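You operate a simulated robot arm through the tools that you are given. There is no shell and no other tool. Be economical: measure what you need, move in short steps, check, and stop when the job is done.

Carry out the task below with a simulated robot arm. There is one attempt and no reset: what you move stays moved.

Task
Dose the bench bath to the strength on its card and run it 8 s to mix.
Fine: switch it on to read it, and off after. Hands out while it runs.

It is judged by the outcome, as a careful person would: the job done as asked, and still so three seconds after it is handed in. It fails if anything else is knocked over, pushed out of place, dropped, spilled or broken.

Robot
A 7-joint arm with a two-finger parallel gripper, fixed in place. Base frame: the origin is at the foot of the arm, x ahead of it, y to its left, z up; the work surface is at about z = 0. Units: mm, rad, N and s.
With the tool pointing down near the work surface it reaches from about 240 to 620 mm from the base axis. Its first joint turns from -1.152 to 1.152 rad. Payload 2.6 kg.
The TCP is the grasp point between the finger pads, 30 mm short of the fingertips. In the tool frame z runs along the fingers and y along their closing line. Largest opening 94 mm; finger width 28, thickness 10; the body of the gripper, 50 by 96 mm, starts 55 mm behind the TCP.
Orientation is that of the tool frame in the base frame, as a unit quaternion [x, y, z, w]. With the fingers straight down and closing along the base's y, the tool's x points along the base's -x, its y along +y and its z along -z.

Tools
- The arm moves only by the tool arm_command. Its argument "deltas" is a list of rows, each an object of numbers (a shift or turn left out is 0, a gripper value left out holds the last): "dx", "dy", "dz": the shift along the tool's x, y, z in mm; "ax", "ay", "az": the turn, a rotation vector about the tool's x, y, z in degrees. In form: [{"dx": .., "dy": .., "dz": .., "ax": .., "ay": .., "az": ..}, ...]. A call has 1 to 20 rows; each row is the pose to reach, as a shift and turn from the pose commanded when the call began, along the tool's axes at that moment. "claw" is the finger opening in mm, from 0 to 94, set as the call begins (left out, the last holds). Rows are played at 5 a second. More than 50 mm and 0.15 rad between two rows, or a gripper value outside its range, and nothing of the call is played. Where a pose cannot be reached the arm comes as near as it can. A force on the tool above 90 N (or 10 N above the force at the start of the call, whichever is more), or a blocked arm, ends the call early, and 0.2 s more pass. The fingers move at their own pace (about 72 mm/s each) and stop on an object; they squeeze with about 43 N. The grip force told is the motor's: it shows also when the fingers shut on nothing. Time passes only in rows, and 0.2 s behind the last, so rows that repeat a pose let the fingers close. The reply holds the time, the measured pose of the TCP, the force on the tool along the base axes, the opening and the grip force, in the units named above and with some noise.
- Cameras (640 x 400 px; columns grow to the right, rows downward): "scene" is fixed at [42.7, 440.7, 557.5]; the picture's right is [-0.69, -0.73, 0.00], its down [-0.45, 0.43, -0.78] and it looks along [0.57, -0.54, -0.62] (base axes); focal length 214 px, centre (320, 200). "wrist" rides on the gripper at [-37, 0, -58] in the tool frame; the picture's right is [0.00, -1.00, 0.00], its down [0.97, 0.00, -0.24] and it looks along [0.24, 0.00, 0.97] (tool axes); focal length 218 px, centre (320, 200).
- capture(camera): a new picture of that camera. The clock stands still meanwhile.
- measure_at(camera, pixels): there is no depth. For up to 12 entries [column, row, z] of the newest picture of that camera ("zoom" is the newest enlarged one), the place [x, y] in the base frame at which the ray of that pixel passes the height z, good to about 2 mm. The clock stands still meanwhile.
- zoom(camera, box): a new picture of the part [left, top, right, bottom] of that camera's present view, enlarged. The clock stands still meanwhile.
- finish_job(): hands the job in; it is judged then, once.

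Go step by step. Measure first, check grasps and placings, and put right what went wrong. The budget is 80 turns and 46 pictures, counting those below and the enlarged ones. Unless the task says otherwise, let go and move clear before handing in, and close with one line.

The tools are called by a JSON object that holds its "op" and its "data". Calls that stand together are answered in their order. arm_command: Moves the arm, as the interface text tells. Its arguments: {"type":"object","properties":{"deltas":{"type":"array"},"claw":{"type":"number"}},"required":["deltas"]} The other tools are called the same way: capture (camera) takes a picture; measure_at (camera, pixels) gives the place at which the rays of pixels pass given heights; zoom (camera, box) takes an enlarged picture of a part of a camera's view; finish_job () hands the job in.

At the start:

```text
time: 0.0
tcp_pos: [359.4, 37.3, 391.4]
ee_rot: [0.0, 1.0, -0.001, 0.0]
wrist_force: [0.7, -0.8, -0.1]
finger_gap: 94.1
gripper_force: 0.1
```

scene: 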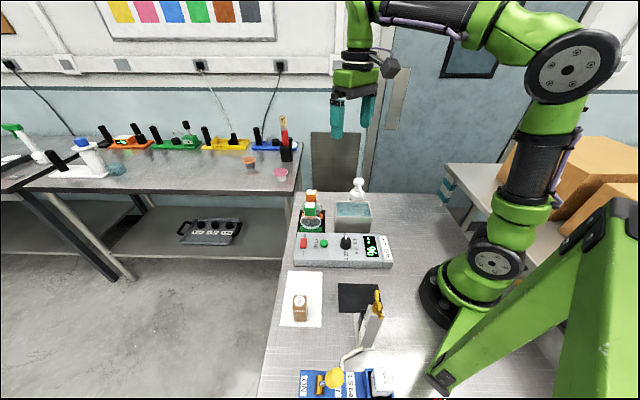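
wrist: 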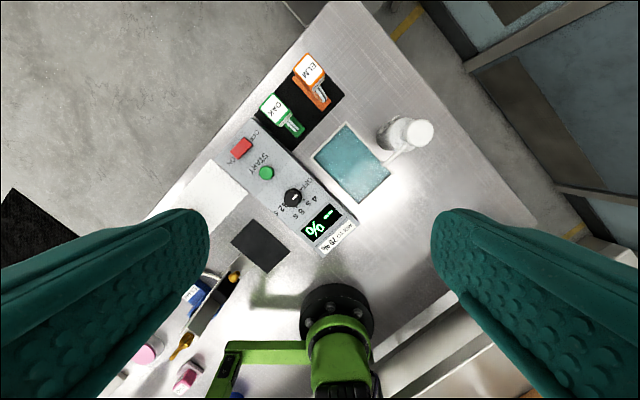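

The bench shows a control box with red and green buttons, a dial and a display, plus a bath and two bottles or blocks (wrist px 290,100). I'll zoom in to read the labels.

{"op": "zoom", "data": {"camera": "wrist", "box": [210, 40, 450, 270]}}

{"op": "zoom", "data": {"camera": "scene", "box": [260, 170, 420, 270]}}

{"op": "zoom", "data": {"camera": "scene", "box": [260, 260, 440, 400]}}

```text
1.74 times, centred on (330, 155) of wrist
```

zoom: 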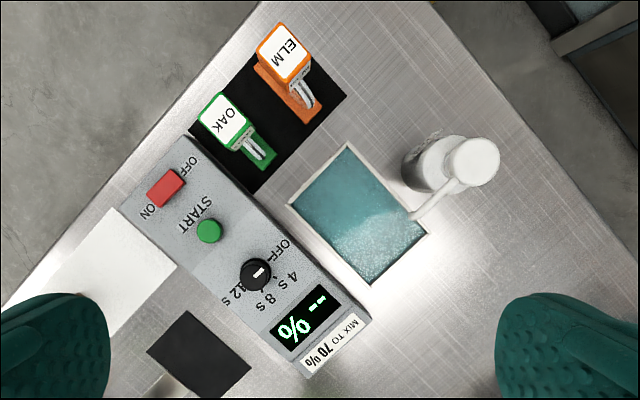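

```text
4.00 times, centred on (340, 220) of scene
```

zoom: 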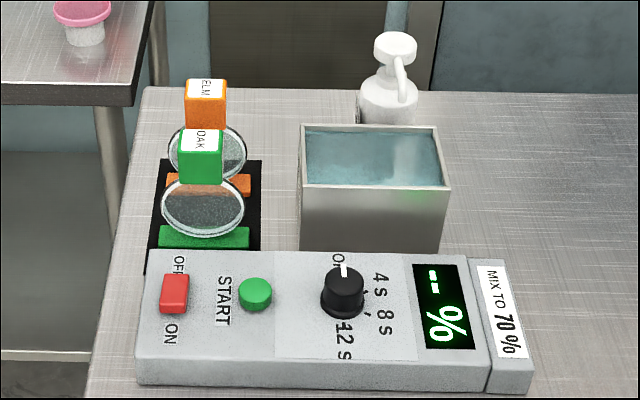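

```text
2.86 times, centred on (350, 330) of scene
```

zoom: 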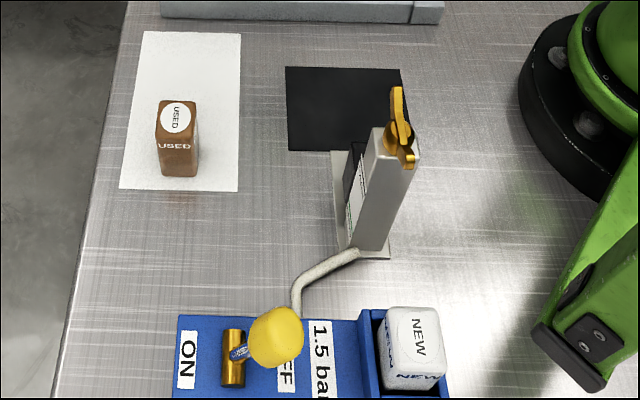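

The card reads "MIX TO 70 %" and the display shows "--". The pump bottle's spout is over the bath. I'll triangulate the parts from both cameras.

{"op": "measure_at", "data": {"camera": "wrist", "pixels": [[241.5, 148, 30], [241.5, 148, 60], [266.2, 172.2, 30], [266.2, 172.2, 60], [293.8, 196.6, 30], [293.8, 196.6, 60], [419, 132, 60], [419, 132, 140], [419, 132, 180], [388, 178, 60], [388, 178, 0]]}}

{"op": "measure_at", "data": {"camera": "scene", "pixels": [[303.5, 243.3, 30], [303.5, 243.3, 60], [323.5, 243.3, 30], [323.5, 243.3, 60], [346.2, 240, 30], [346.2, 240, 60], [359, 182, 60], [359, 182, 140], [359, 182, 180], [371, 217, 60], [371, 217, 0], [295, 267, 0]]}}

```text
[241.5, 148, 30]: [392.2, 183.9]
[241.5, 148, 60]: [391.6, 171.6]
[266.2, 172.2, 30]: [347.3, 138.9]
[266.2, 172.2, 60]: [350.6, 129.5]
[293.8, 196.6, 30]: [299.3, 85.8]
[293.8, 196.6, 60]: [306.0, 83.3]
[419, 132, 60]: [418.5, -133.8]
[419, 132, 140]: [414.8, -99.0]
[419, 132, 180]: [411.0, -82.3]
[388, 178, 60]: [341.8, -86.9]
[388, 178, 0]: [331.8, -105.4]
```

```text
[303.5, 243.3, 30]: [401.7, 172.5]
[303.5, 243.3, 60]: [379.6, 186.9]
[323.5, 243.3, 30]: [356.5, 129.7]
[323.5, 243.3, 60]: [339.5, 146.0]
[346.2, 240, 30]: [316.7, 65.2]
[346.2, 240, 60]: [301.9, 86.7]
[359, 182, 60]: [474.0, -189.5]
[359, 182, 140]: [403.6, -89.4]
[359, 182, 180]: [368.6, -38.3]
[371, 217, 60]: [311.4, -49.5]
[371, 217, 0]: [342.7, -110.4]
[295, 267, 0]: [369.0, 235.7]
```

By triangulation the rocker is at about (392,179,42), START at (349,136,42), the knob top at (304,84,57) and the pump head at about (414,-102,130). I'll check the OAK/ELM heights, then rise to look at the panel from nearer.

{"op": "measure_at", "data": {"camera": "wrist", "pixels": [[273, 110, 60], [273, 110, 100], [309, 70, 60], [309, 70, 100], [397, 120, 100], [397, 120, 130]]}}

{"op": "measure_at", "data": {"camera": "scene", "pixels": [[310, 205, 60], [310, 205, 100], [311, 192, 60], [311, 192, 100], [303, 220, 20]]}}

{"op": "arm_command", "data": {"deltas": [{"dx": 30, "dy": 20, "dz": 30}, {"dx": 60, "dy": 40, "dz": 60}, {"dx": 70, "dy": 60, "dz": 100}, {"dx": 70, "dy": 60, "dz": 140}, {"dx": 70, "dy": 60, "dz": 140}], "claw": 0}}

{"op": "capture", "data": {"camera": "wrist"}}

```text
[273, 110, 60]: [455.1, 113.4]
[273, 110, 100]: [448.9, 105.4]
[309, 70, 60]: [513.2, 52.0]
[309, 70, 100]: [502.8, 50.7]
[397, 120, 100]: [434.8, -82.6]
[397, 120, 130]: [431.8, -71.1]
```

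```text
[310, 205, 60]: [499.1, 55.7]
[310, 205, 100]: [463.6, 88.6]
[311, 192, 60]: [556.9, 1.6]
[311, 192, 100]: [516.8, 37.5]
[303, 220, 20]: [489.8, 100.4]
```

```text
time: 1.2
tcp_pos: [289.2, 95.2, 251.0]
ee_rot: [0.0, 1.0, 0.0, 0.0]
wrist_force: [-0.4, 1.4, 0.2]
finger_gap: 0.0
gripper_force: 33.0
```

```text
40 pictures are left
```

wrist: 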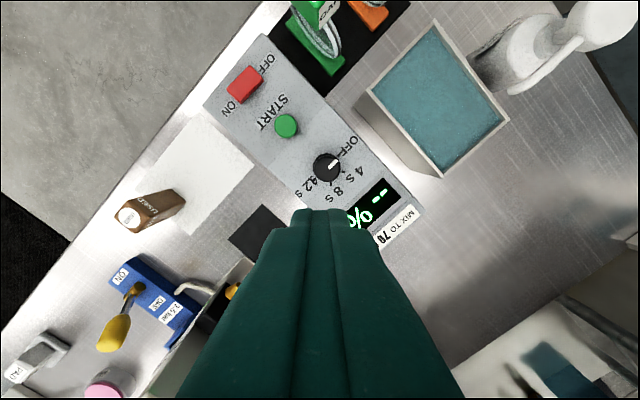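

Things are clearer now: red at (245,84), green at (286,126), knob at (327,167). I'll zoom for detail and re-measure.

{"op": "zoom", "data": {"camera": "wrist", "box": [200, 30, 440, 250]}}

{"op": "measure_at", "data": {"camera": "wrist", "pixels": [[245, 84, 40], [286, 126, 42], [327, 167, 57], [270, 62, 35], [231, 110, 35]]}}

```text
1.82 times, centred on (320, 140) of wrist
```

zoom: 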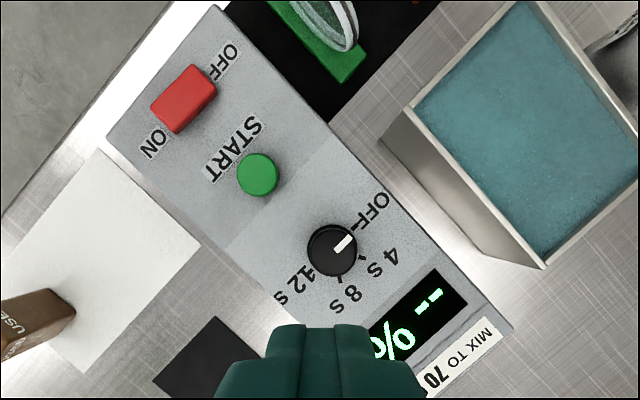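

```text
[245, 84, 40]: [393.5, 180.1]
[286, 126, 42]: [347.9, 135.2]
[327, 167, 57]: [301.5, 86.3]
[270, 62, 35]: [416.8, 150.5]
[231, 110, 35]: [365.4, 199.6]
```

The rocker is about 35 mm long, with its ON end toward (-x,+y), and the knob pointer is at OFF. I'll turn the closed tool by 46° so its thin side lies along the rocker, then move above the ON half.

{"op": "arm_command", "data": {"deltas": [{"dx": -16, "dy": 15, "dz": 10, "az": -7}, {"dx": -32, "dy": 31, "dz": 30, "az": -14}, {"dx": -48, "dy": 46, "dz": 50, "az": -21}, {"dx": -64, "dy": 62, "dz": 70, "az": -28}, {"dx": -80, "dy": 77, "dz": 90, "az": -35}, {"dx": -96, "dy": 93, "dz": 110, "az": -42}, {"dx": -96, "dy": 93, "dz": 130, "az": -46}, {"dx": -96, "dy": 93, "dz": 145, "az": -46}, {"dx": -96, "dy": 93, "dz": 145, "az": -46}], "claw": 0}}

{"op": "capture", "data": {"camera": "wrist"}}

{"op": "zoom", "data": {"camera": "scene", "box": [270, 180, 390, 270]}}

```text
time: 3.2
tcp_pos: [385.9, 188.2, 105.4]
ee_rot: [-0.391, 0.921, 0.0, 0.0]
wrist_force: [0.2, 0.0, 0.6]
finger_gap: 0.1
gripper_force: 33.1
```

```text
38 pictures are left
```

wrist: 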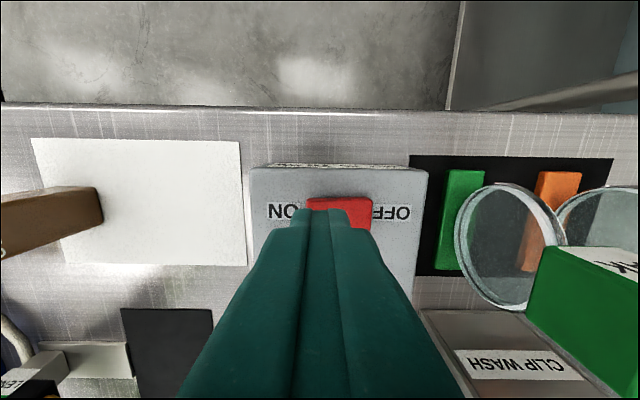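

```text
4.44 times, centred on (330, 225) of scene
```

zoom: 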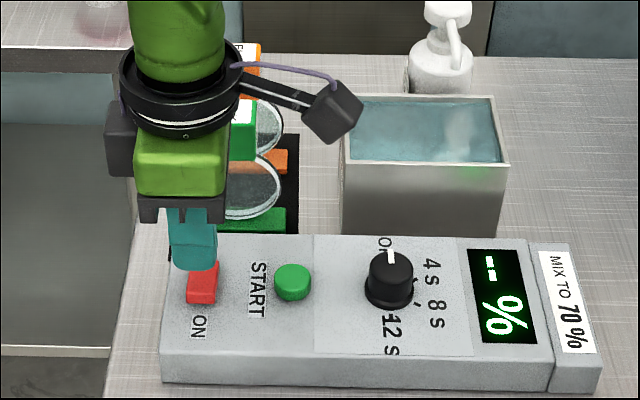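

The tool is over the ON half of the rocker, with the tip at column 320 and the rocker spanning 306–372. I'll shift 2 mm outward and descend slowly.

{"op": "arm_command", "data": {"deltas": [{"dy": 2, "dz": 15}, {"dy": 2, "dz": 27}, {"dy": 2, "dz": 31}, {"dy": 2, "dz": 33}]}}

{"op": "zoom", "data": {"camera": "scene", "box": [270, 180, 390, 270]}}

```text
time: 4.2
tcp_pos: [382.6, 191.7, 77.3]
ee_rot: [-0.389, 0.921, 0.001, 0.0]
wrist_force: [-25.7, -8.1, 47.5]
finger_gap: 0.0
gripper_force: 33.1
```

```text
4.44 times, centred on (330, 225) of scene
```

zoom: 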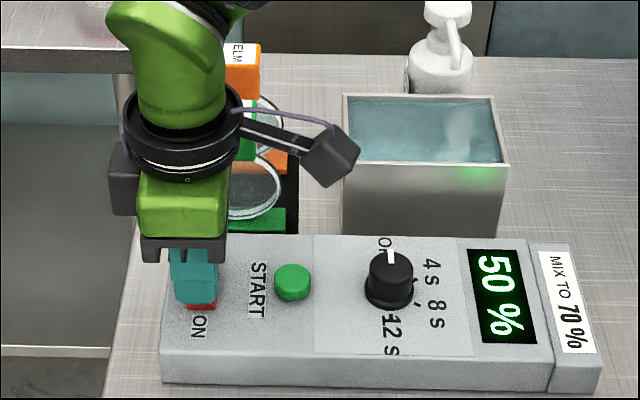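

The display now reads 50 %, so it is on. I'll lift off and travel high to view the pump.

{"op": "arm_command", "data": {"deltas": [{"dz": -30}, {"dz": -70}, {"dz": -115}, {"dx": 23, "dy": -25, "dz": -150}, {"dx": 46, "dy": -50, "dz": -175}, {"dx": 69, "dy": -75, "dz": -175}, {"dx": 92, "dy": -100, "dz": -175}, {"dx": 115, "dy": -125, "dz": -175}, {"dx": 138, "dy": -150, "dz": -175}, {"dx": 161, "dy": -176, "dz": -175}, {"dx": 184, "dy": -201, "dz": -175}, {"dx": 184, "dy": -201, "dz": -175}]}}

{"op": "capture", "data": {"camera": "wrist"}}

{"op": "capture", "data": {"camera": "scene"}}

```text
time: 6.8
tcp_pos: [400.1, -81.2, 249.2]
ee_rot: [-0.391, 0.921, 0.0, 0.0]
wrist_force: [0.2, 0.9, 0.1]
finger_gap: 0.0
gripper_force: 32.9
```

```text
35 pictures are left
```

wrist: 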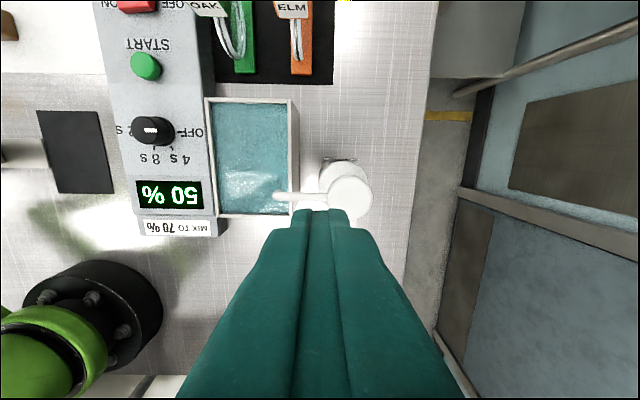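

```text
34 pictures are left
```

scene: 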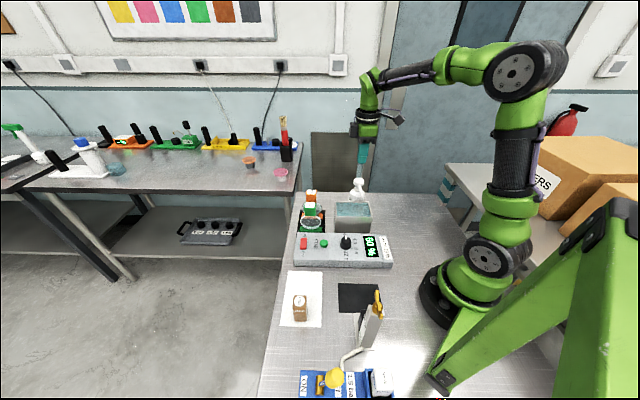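

The pump head is the white disc at about wrist (349,192). I'll measure it at several heights.

{"op": "measure_at", "data": {"camera": "wrist", "pixels": [[349, 192, 120], [349, 192, 130], [349, 192, 140], [372, 192, 130], [349, 168, 130], [278, 197, 130], [296, 100, 60], [209, 100, 60]]}}

{"op": "zoom", "data": {"camera": "scene", "box": [325, 150, 395, 230]}}

{"op": "measure_at", "data": {"camera": "scene", "pixels": [[359, 180, 120], [359, 180, 130], [359, 180, 140]]}}

```text
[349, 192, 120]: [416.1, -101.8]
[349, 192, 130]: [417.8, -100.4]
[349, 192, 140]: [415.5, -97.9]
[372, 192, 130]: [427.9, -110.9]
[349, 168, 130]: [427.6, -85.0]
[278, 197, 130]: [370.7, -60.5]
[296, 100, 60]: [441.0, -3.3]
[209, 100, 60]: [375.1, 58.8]
```

```text
5.00 times, centred on (360, 190) of scene
```

zoom: 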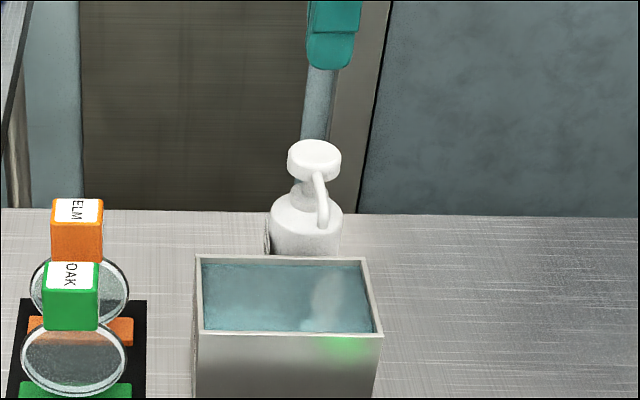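

```text
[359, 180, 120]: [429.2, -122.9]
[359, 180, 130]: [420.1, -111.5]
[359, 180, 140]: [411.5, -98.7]
```

The pump head centre is about (416,-100) with its top near z 136. I'll move over it and come down to just above.

{"op": "arm_command", "data": {"deltas": [{"dx": 2.5, "dy": -12}, {"dx": 2.5, "dy": -24.7}, {"dx": 2.5, "dy": -24.7, "dz": 35}, {"dx": 2.5, "dy": -24.7, "dz": 70}, {"dx": 2.5, "dy": -24.7, "dz": 74}, {"dx": 2.5, "dy": -24.7, "dz": 74}]}}

{"op": "zoom", "data": {"camera": "scene", "box": [325, 150, 395, 230]}}

{"op": "capture", "data": {"camera": "wrist"}}

```text
time: 8.2
tcp_pos: [417.3, -100.2, 173.7]
ee_rot: [-0.39, 0.921, 0.0, -0.001]
wrist_force: [0.8, -0.3, 0.1]
finger_gap: 0.0
gripper_force: 32.6
```

```text
5.00 times, centred on (360, 190) of scene
```

zoom: 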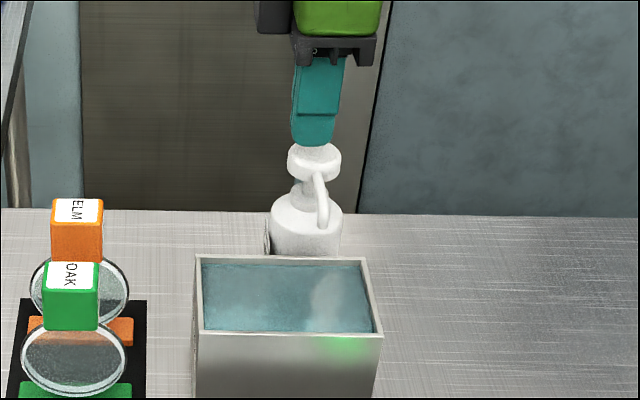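

```text
31 pictures are left
```

wrist: 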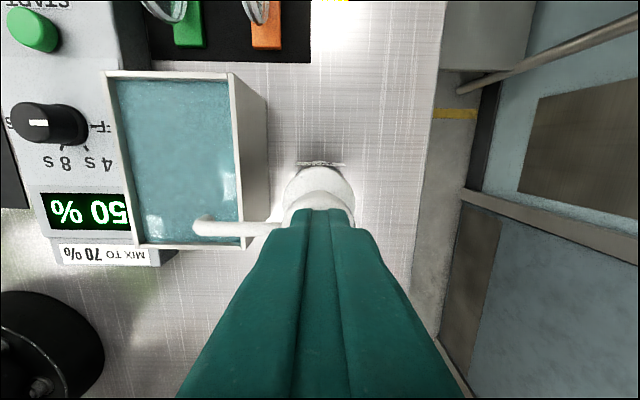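

The tool is well centred over the head and the display is readable at wrist (90,210). I'll press gently in small increments.

{"op": "arm_command", "data": {"deltas": [{"dz": 5}, {"dz": 8}, {"dz": 11}, {"dz": 13}]}}

{"op": "zoom", "data": {"camera": "wrist", "box": [0, 50, 400, 300]}}

```text
time: 9.2
tcp_pos: [418.1, -99.5, 162.5]
ee_rot: [-0.391, 0.92, 0.001, 0.0]
wrist_force: [0.3, -0.5, 1.6]
finger_gap: 0.0
gripper_force: 33.1
```

```text
1.60 times, centred on (200, 175) of wrist
```

zoom: 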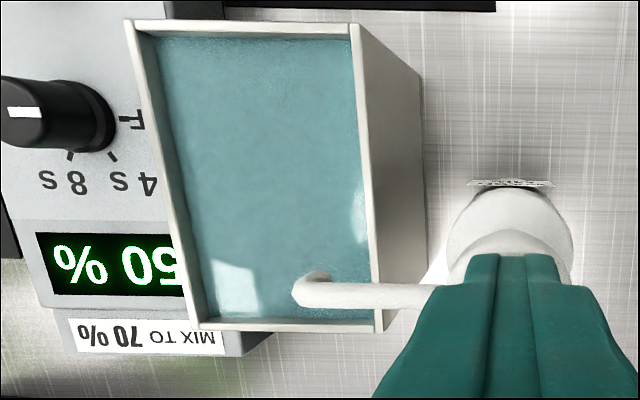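

Only about 1.6 N so far, so contact is barely starting. I'll press further.

{"op": "arm_command", "data": {"deltas": [{"dz": 2}, {"dz": 4}, {"dz": 5}]}}

```text
time: 10.0
tcp_pos: [417.4, -98.7, 157.4]
ee_rot: [-0.391, 0.921, -0.001, 0.0]
wrist_force: [0.2, -1.7, 3.3]
finger_gap: 0.0
gripper_force: 33.1
```

{"op": "arm_command", "data": {"deltas": [{"dz": 1.5}, {"dz": 3}, {"dz": 4}]}}

{"op": "zoom", "data": {"camera": "wrist", "box": [0, 50, 400, 300]}}

```text
time: 10.8
tcp_pos: [416.3, -99.3, 152.9]
ee_rot: [-0.391, 0.92, 0.0, 0.0]
wrist_force: [1.3, -1.2, 6.3]
finger_gap: 0.0
gripper_force: 32.8
```

```text
1.60 times, centred on (200, 175) of wrist
```

zoom: 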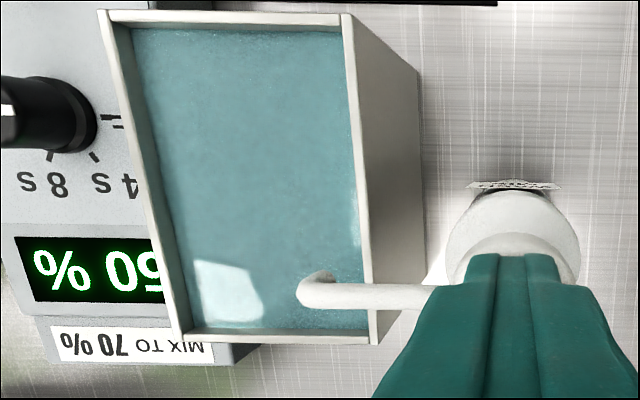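

The pump spring is at 6 N and the spout has moved down with the head. I'll read the display on the scene camera.

{"op": "zoom", "data": {"camera": "scene", "box": [310, 160, 400, 270]}}

```text
3.64 times, centred on (355, 215) of scene
```

zoom: 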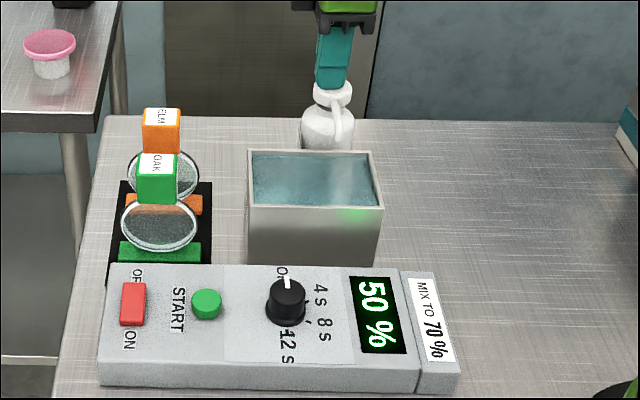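

Still 50 %, so I'll keep pressing.

{"op": "arm_command", "data": {"deltas": [{"dz": 1.5}, {"dz": 3}, {"dz": 4}]}}

{"op": "zoom", "data": {"camera": "scene", "box": [310, 160, 400, 270]}}

```text
time: 11.6
tcp_pos: [416.5, -100.0, 149.7]
ee_rot: [-0.39, 0.921, -0.001, 0.001]
wrist_force: [-7.0, 4.2, 24.9]
finger_gap: 0.0
gripper_force: 33.2
```

```text
3.64 times, centred on (355, 215) of scene
```

zoom: 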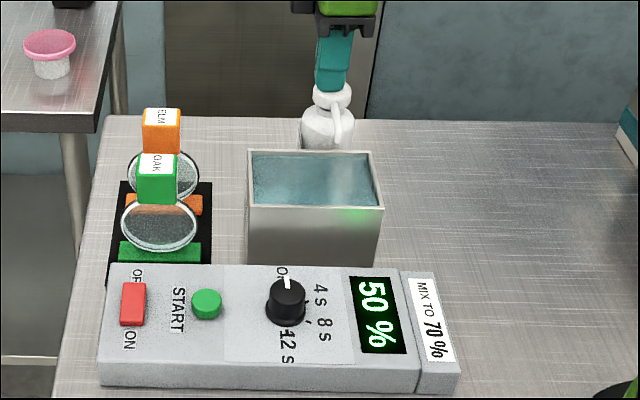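

The head has bottomed out at 25 N and the display still shows 50. I'll release it fully and wait a moment.

{"op": "arm_command", "data": {"deltas": [{"dz": -5}, {"dz": -10}, {"dz": -18}, {"dz": -26}, {"dz": -26}, {"dz": -26}, {"dz": -26}]}}

{"op": "zoom", "data": {"camera": "scene", "box": [310, 160, 400, 270]}}

```text
time: 13.2
tcp_pos: [416.6, -100.4, 175.2]
ee_rot: [-0.391, 0.92, 0.0, -0.001]
wrist_force: [1.4, -0.3, 0.3]
finger_gap: 0.0
gripper_force: 33.2
```

```text
3.64 times, centred on (355, 215) of scene
```

zoom: 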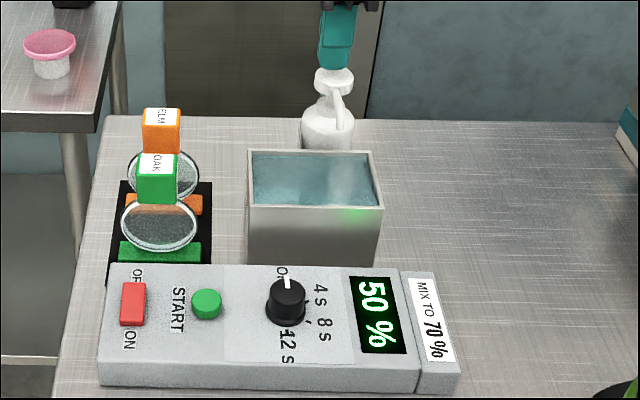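

Still 50 % after one stroke. The reading may lag or refresh only at switch-on, so before risking an overdose I'll go to the rocker, read again on the way, and power-cycle if needed.

{"op": "arm_command", "data": {"deltas": [{"dz": -30}, {"dx": -23, "dy": 25, "dz": -40}, {"dx": -46, "dy": 50, "dz": -40}, {"dx": -69, "dy": 75, "dz": -40}, {"dx": -92, "dy": 100, "dz": -40}, {"dx": -115, "dy": 125, "dz": -40}, {"dx": -138, "dy": 150, "dz": -40}, {"dx": -161, "dy": 175, "dz": -40}, {"dx": -185.4, "dy": 199.5, "dz": -40}, {"dx": -185.4, "dy": 199.5, "dz": 0}, {"dx": -185.4, "dy": 199.5, "dz": 40}, {"dx": -185.4, "dy": 199.5, "dz": 70}, {"dx": -185.4, "dy": 199.5, "dz": 70}]}}

{"op": "zoom", "data": {"camera": "scene", "box": [270, 180, 390, 270]}}

{"op": "capture", "data": {"camera": "wrist"}}

```text
time: 16.0
tcp_pos: [401.5, 172.9, 105.4]
ee_rot: [-0.39, 0.921, 0.0, 0.0]
wrist_force: [-0.1, 0.0, 0.3]
finger_gap: 0.0
gripper_force: 32.7
```

```text
4.44 times, centred on (330, 225) of scene
```

zoom: 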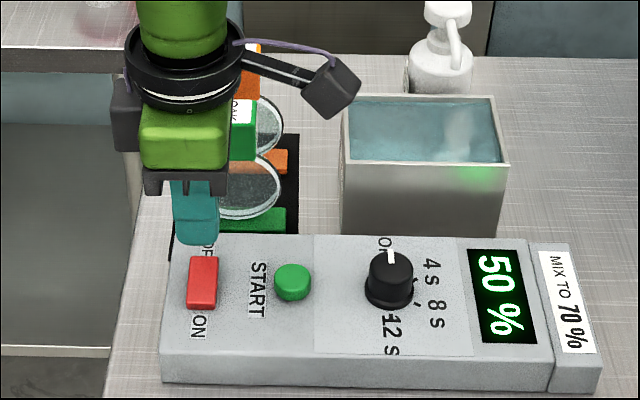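

```text
24 pictures are left
```

wrist: 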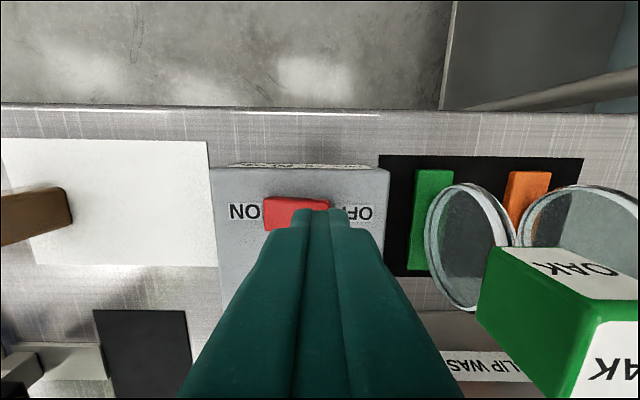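

It still reads 50 %. I'll power-cycle: press OFF, lift, shift to the ON half, press ON, lift.

{"op": "arm_command", "data": {"deltas": [{"dy": -1, "dz": 15}, {"dy": -1, "dz": 27}, {"dy": -1, "dz": 31}, {"dy": -1, "dz": 33}, {"dy": -1, "dz": 15}, {"dy": -1, "dz": 0}, {"dy": -1, "dz": 0}]}}

{"op": "arm_command", "data": {"deltas": [{"dy": 12}, {"dy": 26}, {"dy": 26, "dz": 15}, {"dy": 26, "dz": 27}, {"dy": 26, "dz": 31}, {"dy": 26, "dz": 33}, {"dy": 26, "dz": 15}, {"dy": 26, "dz": -20}, {"dy": 26, "dz": -40}]}}

{"op": "zoom", "data": {"camera": "scene", "box": [270, 180, 390, 270]}}

```text
time: 17.6
tcp_pos: [403.6, 171.1, 103.5]
ee_rot: [-0.391, 0.921, 0.0, 0.0]
wrist_force: [-0.2, 0.0, -0.5]
finger_gap: 0.0
gripper_force: 33.2
```

```text
time: 19.6
tcp_pos: [383.6, 188.2, 144.2]
ee_rot: [-0.391, 0.92, 0.0, 0.0]
wrist_force: [0.9, 0.6, -0.5]
finger_gap: 0.2
gripper_force: 33.1
```

```text
4.44 times, centred on (330, 225) of scene
```

zoom: 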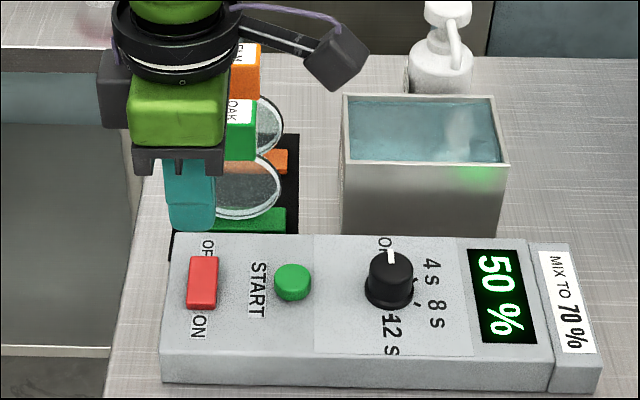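

After the power-cycle it still reads 50 %, so either that stroke didn't count or the reading changes only after mixing. There is a label on the far side of the pump bottle (earlier wrist px 320,162), so I'll look at it before pressing more.

{"op": "arm_command", "data": {"deltas": [{"dz": -40}, {"dz": -86}, {"dx": 12, "dy": -28, "dz": -86}, {"dx": 24, "dy": -56, "dz": -86, "ay": 0}, {"dx": 36, "dy": -84, "dz": -86, "ay": 6}, {"dx": 48, "dy": -112, "dz": -86, "ay": 12}, {"dx": 60, "dy": -140, "dz": -86, "ay": 18}, {"dx": 72, "dy": -168, "dz": -86, "ay": 24}, {"dx": 84, "dy": -196, "dz": -86, "ay": 30}, {"dx": 95, "dy": -223, "dz": -70, "ay": 36}, {"dx": 95, "dy": -223, "dz": -50, "ay": 40}, {"dx": 95, "dy": -223, "dz": -36, "ay": 40}, {"dx": 95, "dy": -223, "dz": -36, "ay": 40}]}}

{"op": "capture", "data": {"camera": "wrist"}}

```text
time: 22.4
tcp_pos: [478.9, -32.7, 179.9]
ee_rot: [-0.368, 0.865, -0.134, -0.314]
wrist_force: [1.0, 0.2, 0.6]
finger_gap: 0.0
gripper_force: 33.3
```

```text
22 pictures are left
```

wrist: 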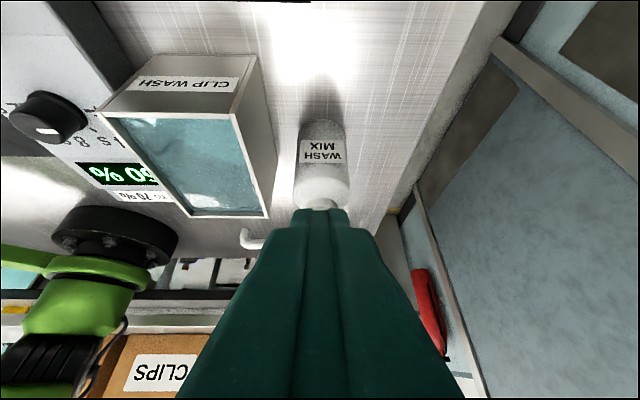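

The bottle label reads "WASH MIX" and the bath's reads "CLIP WASH". The display at (115,173) may have changed, so I'll zoom.

{"op": "zoom", "data": {"camera": "wrist", "box": [60, 130, 260, 255]}}

{"op": "zoom", "data": {"camera": "scene", "box": [310, 200, 400, 270]}}

```text
3.20 times, centred on (160, 192) of wrist
```

zoom: 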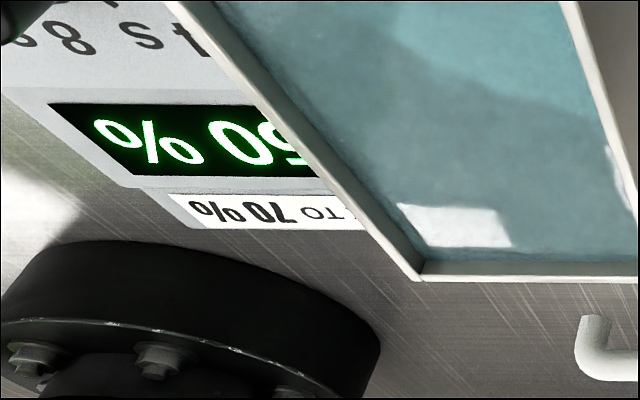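

```text
5.71 times, centred on (355, 235) of scene
```

zoom: 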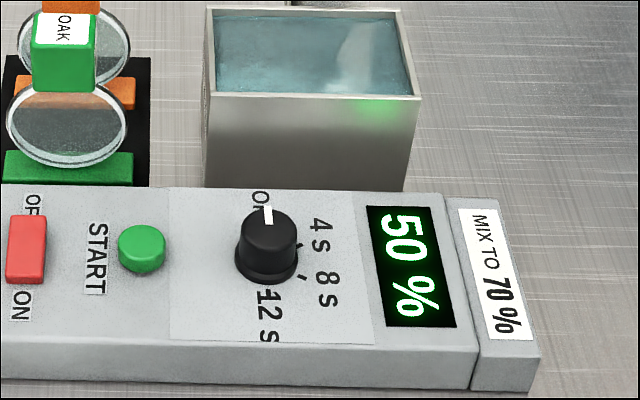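

Still 50 %. Time, power-cycling and bottoming the head have all left it unchanged, so the first stroke most likely only primed the pump. I'll straighten the tool and give one more full stroke, then read again.

{"op": "arm_command", "data": {"deltas": [{"ay": -7}, {"ay": -14}, {"ay": -21}, {"ay": -28}, {"ay": -35}, {"ay": -40}, {"ay": -40}]}}

```text
time: 24.0
tcp_pos: [478.7, -35.3, 182.0]
ee_rot: [-0.391, 0.921, 0.001, 0.0]
wrist_force: [0.0, 0.3, 0.5]
finger_gap: 0.0
gripper_force: 33.2
```

{"op": "arm_command", "data": {"deltas": [{"dx": 40}, {"dx": 70}, {"dx": 90, "dy": -0.6}, {"dx": 90, "dy": -0.6}, {"dx": 90, "dy": -0.6, "dz": 12}, {"dx": 90, "dy": -0.6, "dz": 20}, {"dx": 90, "dy": -0.6, "dz": 26}, {"dx": 90, "dy": -0.6, "dz": 31}, {"dx": 90, "dy": -0.6, "dz": 34}, {"dx": 90, "dy": -0.6, "dz": 36}, {"dx": 90, "dy": -0.6, "dz": 36}]}}

{"op": "zoom", "data": {"camera": "scene", "box": [310, 160, 400, 270]}}

```text
time: 26.4
tcp_pos: [416.9, -100.0, 148.3]
ee_rot: [-0.391, 0.921, -0.003, 0.003]
wrist_force: [-12.6, -0.5, 46.5]
finger_gap: 0.1
gripper_force: 33.2
```

```text
3.64 times, centred on (355, 215) of scene
```

zoom: 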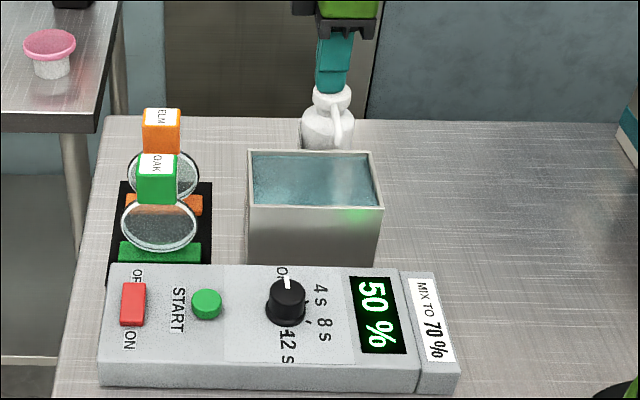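

It reads 50 % at the bottom of the stroke. I'll release, wait, and read once more.

{"op": "arm_command", "data": {"deltas": [{"dz": -8}, {"dz": -16}, {"dz": -26}, {"dz": -34}, {"dz": -34}, {"dz": -34}, {"dz": -34}]}}

{"op": "zoom", "data": {"camera": "scene", "box": [310, 160, 400, 270]}}

```text
time: 28.0
tcp_pos: [416.4, -99.0, 178.5]
ee_rot: [-0.39, 0.921, 0.0, 0.001]
wrist_force: [0.3, 0.1, 0.5]
finger_gap: 0.0
gripper_force: 33.2
```

```text
3.64 times, centred on (355, 215) of scene
```

zoom: 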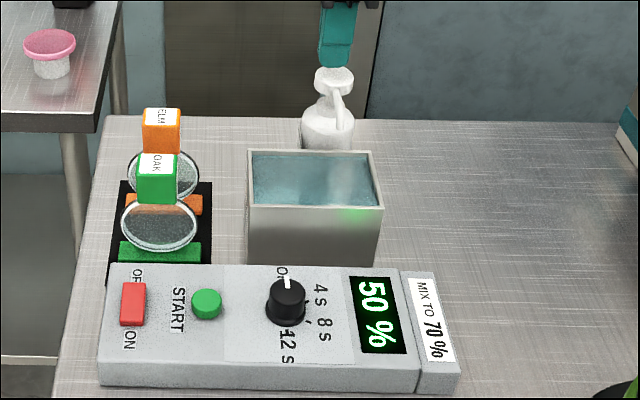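

Still 50 %. I won't press further blind, since the display may only sample at switch-on or after mixing. I'll power-cycle again, this time checking that OFF really took.

{"op": "arm_command", "data": {"deltas": [{"dz": -30}, {"dx": -23, "dy": 25, "dz": -40}, {"dx": -46, "dy": 50, "dz": -40}, {"dx": -69, "dy": 75, "dz": -40}, {"dx": -92, "dy": 100, "dz": -40}, {"dx": -115, "dy": 125, "dz": -40}, {"dx": -138, "dy": 150, "dz": -40}, {"dx": -161, "dy": 174, "dz": -40}, {"dx": -185, "dy": 198, "dz": -40}, {"dx": -185, "dy": 198, "dz": 0}, {"dx": -185, "dy": 198, "dz": 40}, {"dx": -185, "dy": 198, "dz": 72}, {"dx": -185, "dy": 198, "dz": 90}, {"dx": -185, "dy": 198, "dz": 100}, {"dx": -185, "dy": 198, "dz": 104}, {"dx": -185, "dy": 198, "dz": 106}, {"dx": -185, "dy": 198, "dz": 85}, {"dx": -185, "dy": 198, "dz": 73}, {"dx": -185, "dy": 198, "dz": 73}]}}

{"op": "zoom", "data": {"camera": "scene", "box": [270, 180, 390, 270]}}

```text
time: 32.0
tcp_pos: [402.6, 169.9, 106.5]
ee_rot: [-0.391, 0.92, 0.0, 0.0]
wrist_force: [0.2, -0.3, 0.1]
finger_gap: 0.0
gripper_force: 32.9
```

```text
4.44 times, centred on (330, 225) of scene
```

zoom: 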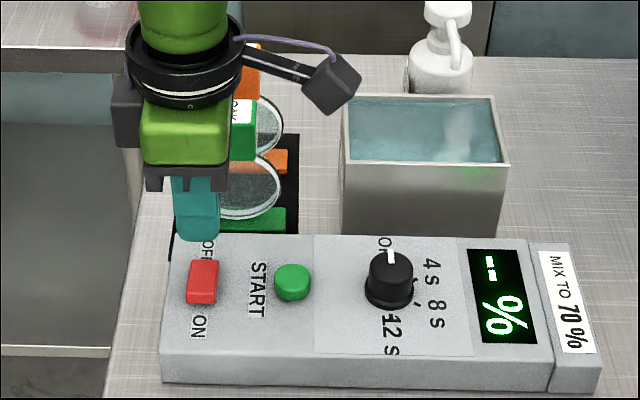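

OFF took (display "--"). Now ON again.

{"op": "arm_command", "data": {"deltas": [{"dy": 12}, {"dy": 26}, {"dy": 26, "dz": 15}, {"dy": 26, "dz": 29}, {"dy": 26, "dz": 33}, {"dy": 26, "dz": 35}, {"dy": 26, "dz": 15}, {"dy": 26, "dz": -20}, {"dy": 26, "dz": -40}]}}

{"op": "zoom", "data": {"camera": "scene", "box": [270, 180, 390, 270]}}

```text
time: 34.0
tcp_pos: [382.9, 189.1, 146.3]
ee_rot: [-0.391, 0.921, 0.0, 0.0]
wrist_force: [-0.1, -0.1, -0.3]
finger_gap: 0.0
gripper_force: 33.0
```

```text
4.44 times, centred on (330, 225) of scene
```

zoom: 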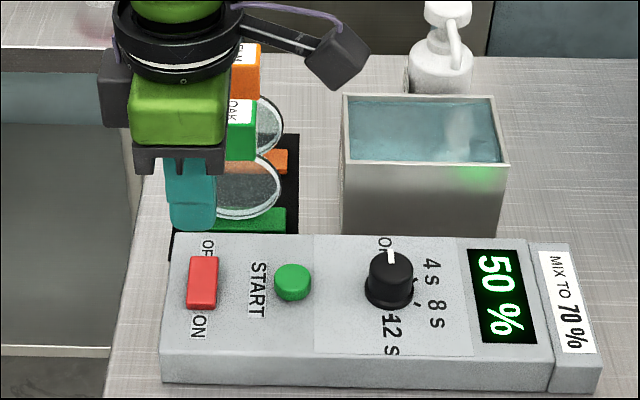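

Still 50 %, so it must need mixing to register. I'll go to the dial to set 8 s, opening the claw above it first.

{"op": "arm_command", "data": {"deltas": [{"dx": 35, "dy": -4}, {"dx": 70, "dy": -8}, {"dx": 105, "dy": -11}, {"dx": 130, "dy": -14}, {"dx": 130, "dy": -14}, {"dx": 130, "dy": -14}], "claw": 46}}

{"op": "capture", "data": {"camera": "wrist"}}

```text
time: 35.4
tcp_pos: [303.1, 85.1, 145.2]
ee_rot: [-0.391, 0.921, -0.001, 0.0]
wrist_force: [-0.1, 0.1, -0.3]
finger_gap: 46.0
gripper_force: 0.0
```

```text
15 pictures are left
```

wrist: 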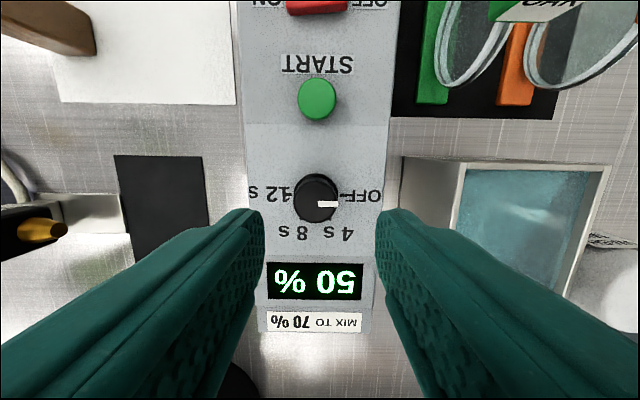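

The dial layout is clear: OFF at right, then 4 s and 8 s, with 12 s at left, in 60° steps clockwise, so 8 s is 120°. I'll measure the knob and START positions.

{"op": "measure_at", "data": {"camera": "wrist", "pixels": [[318, 201, 57], [317, 97, 42], [320, 205, 57]]}}

```text
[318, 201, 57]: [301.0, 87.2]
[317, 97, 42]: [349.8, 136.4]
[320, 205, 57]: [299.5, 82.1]
```

{"op": "arm_command", "data": {"deltas": [{"dx": 1, "dy": 1.5, "dz": 30}, {"dx": 1, "dy": 1.5, "dz": 55}, {"dx": 1, "dy": 1.5, "dz": 68}, {"dx": 1, "dy": 1.5, "dz": 73}, {"dx": 1, "dy": 1.5, "dz": 73}]}}

{"op": "arm_command", "data": {"deltas": [{"dx": 0}, {"dx": 0}, {"dx": 0}], "claw": 15}}

```text
time: 36.6
tcp_pos: [303.2, 87.3, 72.6]
ee_rot: [-0.391, 0.92, 0.0, 0.0]
wrist_force: [-0.5, 0.4, -0.3]
finger_gap: 45.8
gripper_force: 0.1
```

```text
time: 37.4
tcp_pos: [301.6, 88.7, 71.7]
ee_rot: [-0.391, 0.92, 0.002, -0.001]
wrist_force: [-20.8, 22.1, 5.0]
finger_gap: 31.8
gripper_force: 45.1
```

The grip holds at 31.8 mm with a 30 N side load, so the knob centre is about 2 mm further along +tool y. I'll relieve that.

{"op": "arm_command", "data": {"deltas": [{"dy": 1}, {"dy": 2.2}, {"dy": 2.2}]}}

```text
time: 38.2
tcp_pos: [300.5, 88.1, 72.9]
ee_rot: [-0.391, 0.92, 0.0, 0.0]
wrist_force: [-2.3, 21.4, -32.0]
finger_gap: 31.4
gripper_force: 44.9
```

The load is reduced. I'll turn 30° first and check the forces.

{"op": "arm_command", "data": {"deltas": [{"az": 6}, {"az": 12}, {"az": 18}, {"az": 24}, {"az": 30}]}}

{"op": "zoom", "data": {"camera": "scene", "box": [310, 200, 400, 270]}}

```text
time: 39.4
tcp_pos: [300.6, 88.4, 72.4]
ee_rot: [-0.139, 0.99, -0.001, 0.0]
wrist_force: [3.6, 12.7, -33.1]
finger_gap: 32.1
gripper_force: 45.4
```

```text
5.71 times, centred on (355, 235) of scene
```

zoom: 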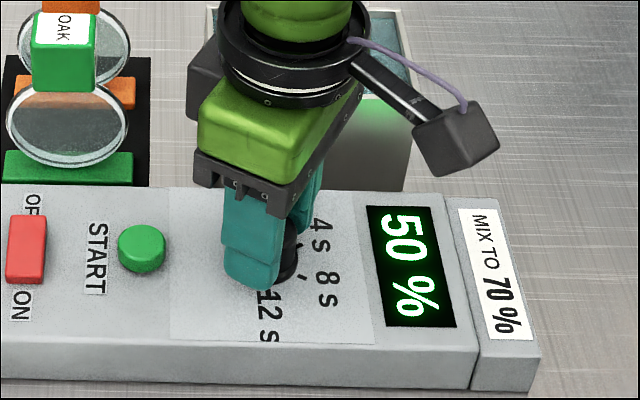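

Turning works and the forces are moderate. I'll continue the remaining 90°.

{"op": "arm_command", "data": {"deltas": [{"az": 6}, {"az": 12}, {"az": 18}, {"az": 24}, {"az": 30}, {"az": 36}, {"az": 42}, {"az": 48}, {"az": 54}, {"az": 60}, {"az": 66}, {"az": 72}, {"az": 78}, {"az": 84}, {"az": 90}, {"az": 90}]}}

{"op": "arm_command", "data": {"deltas": [{"dz": 0}, {"dz": 0}, {"dz": -30}, {"dz": -60}, {"dz": -90}, {"dz": -120}, {"dz": -120}], "claw": 50}}

{"op": "capture", "data": {"camera": "wrist"}}

```text
time: 42.8
tcp_pos: [299.4, 88.8, 74.1]
ee_rot: [0.603, 0.798, 0.0, 0.001]
wrist_force: [14.6, 20.2, -25.3]
finger_gap: 31.5
gripper_force: 44.6
```

```text
time: 44.4
tcp_pos: [301.0, 88.3, 192.8]
ee_rot: [0.602, 0.799, 0.0, 0.0]
wrist_force: [0.5, 1.0, -0.3]
finger_gap: 50.2
gripper_force: 0.1
```

```text
13 pictures are left
```

wrist: 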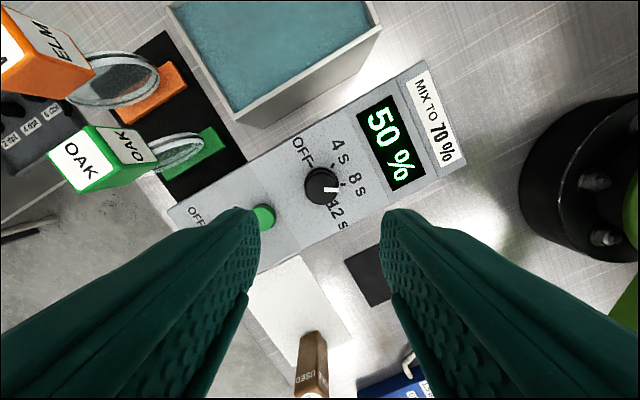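

{"op": "zoom", "data": {"camera": "wrist", "box": [270, 120, 400, 240]}}

```text
3.33 times, centred on (335, 180) of wrist
```

zoom: 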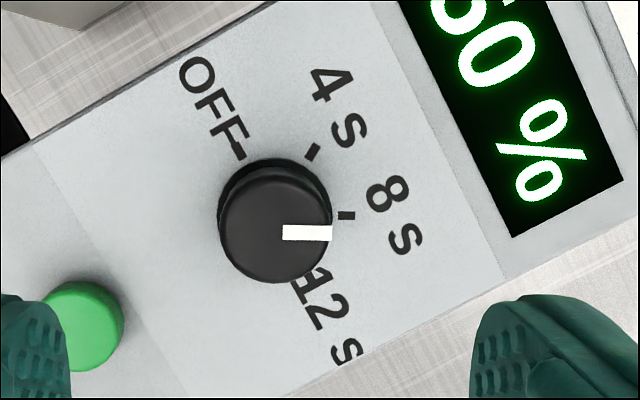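

The pointer is squarely at the 8 s tick. I'll close the claw, move over START and press it gently.

{"op": "arm_command", "data": {"deltas": [{"dx": 16, "dy": 30}, {"dx": 33, "dy": 60}, {"dx": 33, "dy": 60, "dz": 40}, {"dx": 33, "dy": 60, "dz": 80}, {"dx": 33, "dy": 60, "dz": 105}, {"dx": 33, "dy": 60, "dz": 105}], "claw": 0}}

{"op": "zoom", "data": {"camera": "scene", "box": [270, 180, 390, 270]}}

```text
time: 45.8
tcp_pos: [350.0, 135.3, 86.5]
ee_rot: [0.601, 0.799, 0.001, 0.001]
wrist_force: [0.2, 0.1, 0.1]
finger_gap: 0.0
gripper_force: 33.2
```

```text
4.44 times, centred on (330, 225) of scene
```

zoom: 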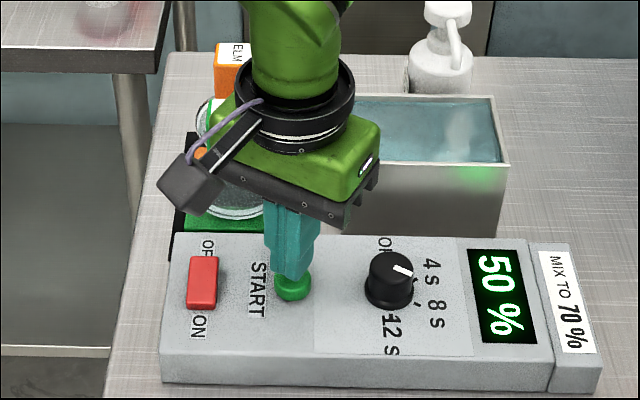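

The tip is over START and the knob mark slopes toward 8 s. Press, then withdraw up and away.

{"op": "arm_command", "data": {"deltas": [{"dz": 10}, {"dz": 14}, {"dz": 17}, {"dz": 19}]}}

{"op": "arm_command", "data": {"deltas": [{"dz": -30}, {"dz": -75}, {"dx": 20, "dy": -20, "dz": -110}, {"dx": 20, "dy": -20, "dz": -110}]}}

{"op": "zoom", "data": {"camera": "scene", "box": [270, 180, 390, 270]}}

```text
time: 46.8
tcp_pos: [349.5, 136.4, 71.2]
ee_rot: [0.603, 0.798, 0.001, 0.001]
wrist_force: [-10.5, -4.1, 37.2]
finger_gap: 0.0
gripper_force: 33.4
```

```text
time: 47.8
tcp_pos: [326.2, 152.0, 179.2]
ee_rot: [0.602, 0.799, 0.0, -0.001]
wrist_force: [-0.4, -0.6, -0.5]
finger_gap: 0.1
gripper_force: 32.9
```

```text
4.44 times, centred on (330, 225) of scene
```

zoom: 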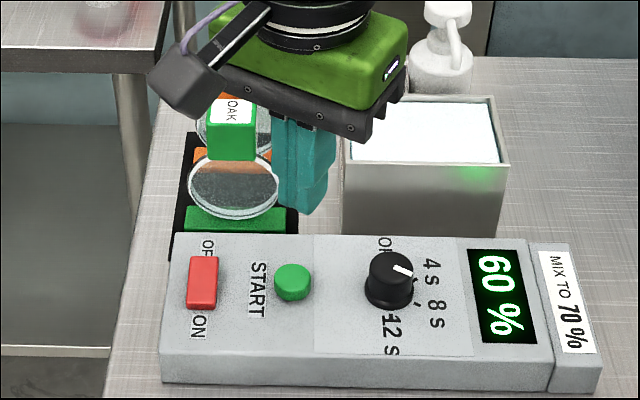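

It is running (agitated bath, white) and the reading has moved to 60 %. The arm stays clear while the 8 s elapse.

{"op": "arm_command", "data": {"deltas": [{"dz": 0}, {"dz": 0}, {"dz": 0}, {"dz": 0}, {"dz": 0}, {"dz": 0}, {"dz": 0}, {"dz": 0}, {"dz": 0}, {"dz": 0}, {"dz": 0}, {"dz": 0}, {"dz": 0}, {"dz": 0}, {"dz": 0}, {"dz": 0}, {"dz": 0}, {"dz": 0}, {"dz": 0}, {"dz": 0}]}}

{"op": "arm_command", "data": {"deltas": [{"dz": 0}, {"dz": 0}, {"dz": 0}, {"dz": 0}, {"dz": 0}, {"dz": 0}, {"dz": 0}, {"dz": 0}, {"dz": 0}, {"dz": 0}, {"dz": 0}, {"dz": 0}, {"dz": 0}, {"dz": 0}, {"dz": 0}, {"dz": 0}, {"dz": 0}, {"dz": 0}, {"dz": 0}, {"dz": 0}]}}

{"op": "zoom", "data": {"camera": "scene", "box": [270, 180, 390, 270]}}

```text
time: 52.0
tcp_pos: [325.1, 151.4, 178.1]
ee_rot: [0.602, 0.799, 0.0, -0.001]
wrist_force: [0.2, -0.1, 0.4]
finger_gap: 0.0
gripper_force: 33.0
```

```text
time: 56.2
tcp_pos: [324.1, 150.5, 180.5]
ee_rot: [0.602, 0.799, 0.0, 0.0]
wrist_force: [0.1, 1.3, 0.7]
finger_gap: 0.1
gripper_force: 33.4
```

```text
4.44 times, centred on (330, 225) of scene
```

zoom: 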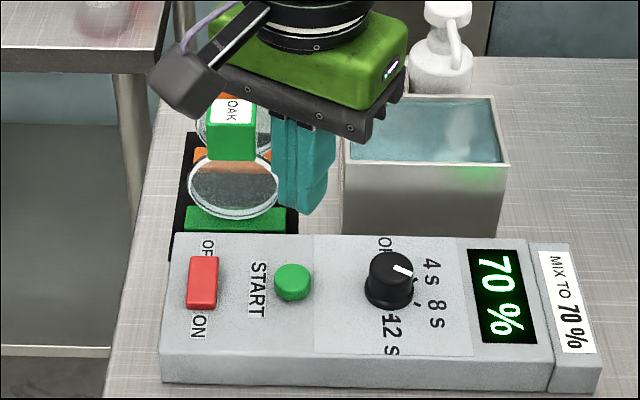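

It now reads 70 %, the run has ended and the water is still. I'll turn the tool back and go over the rocker's OFF half.

{"op": "arm_command", "data": {"deltas": [{"dy": 5, "az": -7}, {"dy": 10, "az": -14}, {"dy": 15, "az": -21}, {"dy": 20, "az": -28}, {"dy": 25, "az": -35}, {"dy": 30, "az": -42}, {"dy": 35, "az": -49}, {"dy": 40, "az": -56}, {"dy": 45, "az": -63}, {"dx": -1, "dy": 50, "az": -70}, {"dx": -1, "dy": 55, "az": -77}, {"dx": -1, "dy": 60, "az": -84}, {"dx": -1, "dy": 65, "az": -91}, {"dx": -1, "dy": 70, "az": -98}, {"dx": -2, "dy": 75, "az": -105}, {"dx": -2, "dy": 80.5, "dz": 10, "az": -112}, {"dx": -2.2, "dy": 80.5, "dz": 40, "az": -119}, {"dx": -2.2, "dy": 80.5, "dz": 70, "az": -120}, {"dx": -2.2, "dy": 80.5, "dz": 74, "az": -120}]}}

{"op": "capture", "data": {"camera": "wrist"}}

```text
time: 60.2
tcp_pos: [402.0, 170.9, 104.6]
ee_rot: [-0.391, 0.92, 0.0, -0.001]
wrist_force: [0.0, -0.4, -0.2]
finger_gap: 0.0
gripper_force: 32.6
```

```text
8 pictures are left
```

wrist: 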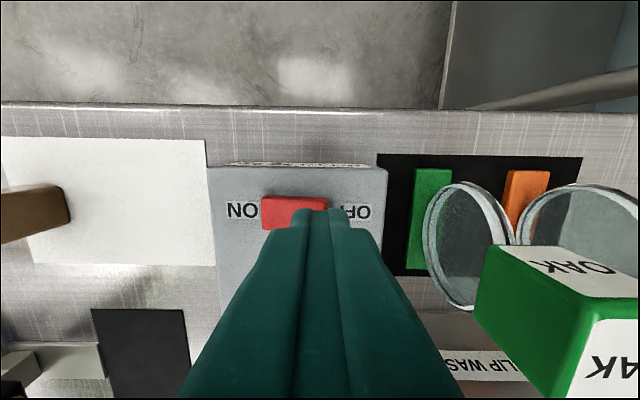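

The tool is in the same pose as the earlier OFF press, so I'll press and retreat.

{"op": "arm_command", "data": {"deltas": [{"dz": 15}, {"dz": 27}, {"dz": 31}, {"dz": 33}, {"dz": 15}, {"dz": -20}, {"dz": -60}, {"dz": -100}, {"dz": -130}, {"dx": 40, "dy": 0, "dz": -130}, {"dx": 40, "dz": -130}]}}

{"op": "capture", "data": {"camera": "scene"}}

{"op": "zoom", "data": {"camera": "scene", "box": [270, 180, 390, 270]}}

```text
time: 62.6
tcp_pos: [374.6, 142.5, 235.7]
ee_rot: [-0.391, 0.92, 0.001, -0.001]
wrist_force: [-0.7, -0.2, 0.2]
finger_gap: 0.0
gripper_force: 32.7
```

```text
7 pictures are left
```

scene: 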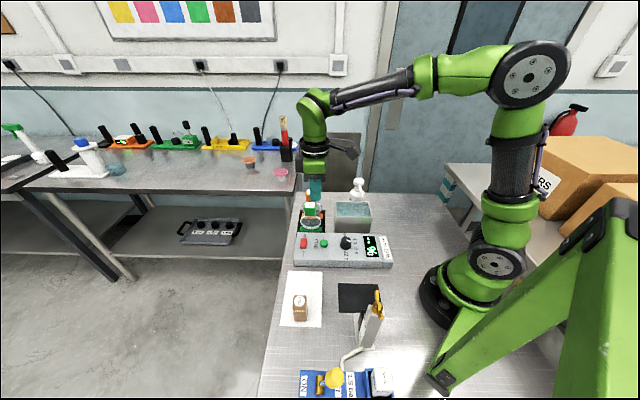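

```text
4.44 times, centred on (330, 225) of scene
```

zoom: 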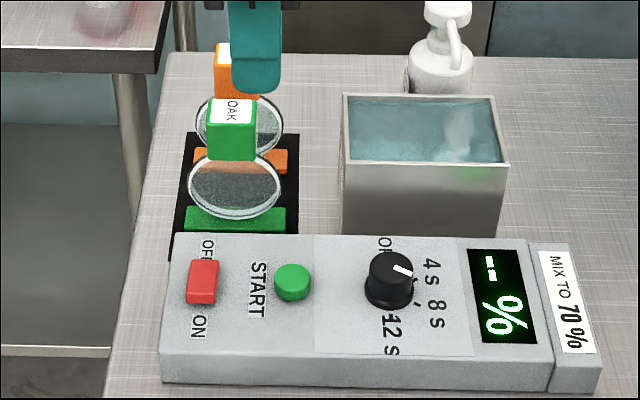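

The unit is off (display "--"), the other items are in place and the arm is clear, so I'm handing in.

{"op": "finish_job", "data": {}}

```text
The job is handed in.
```

The bath read 70 % after an 8 s mix run (two pump strokes, up from 50 %), the arm stayed clear while it ran, and the unit is switched off with the dial left at 8 s.
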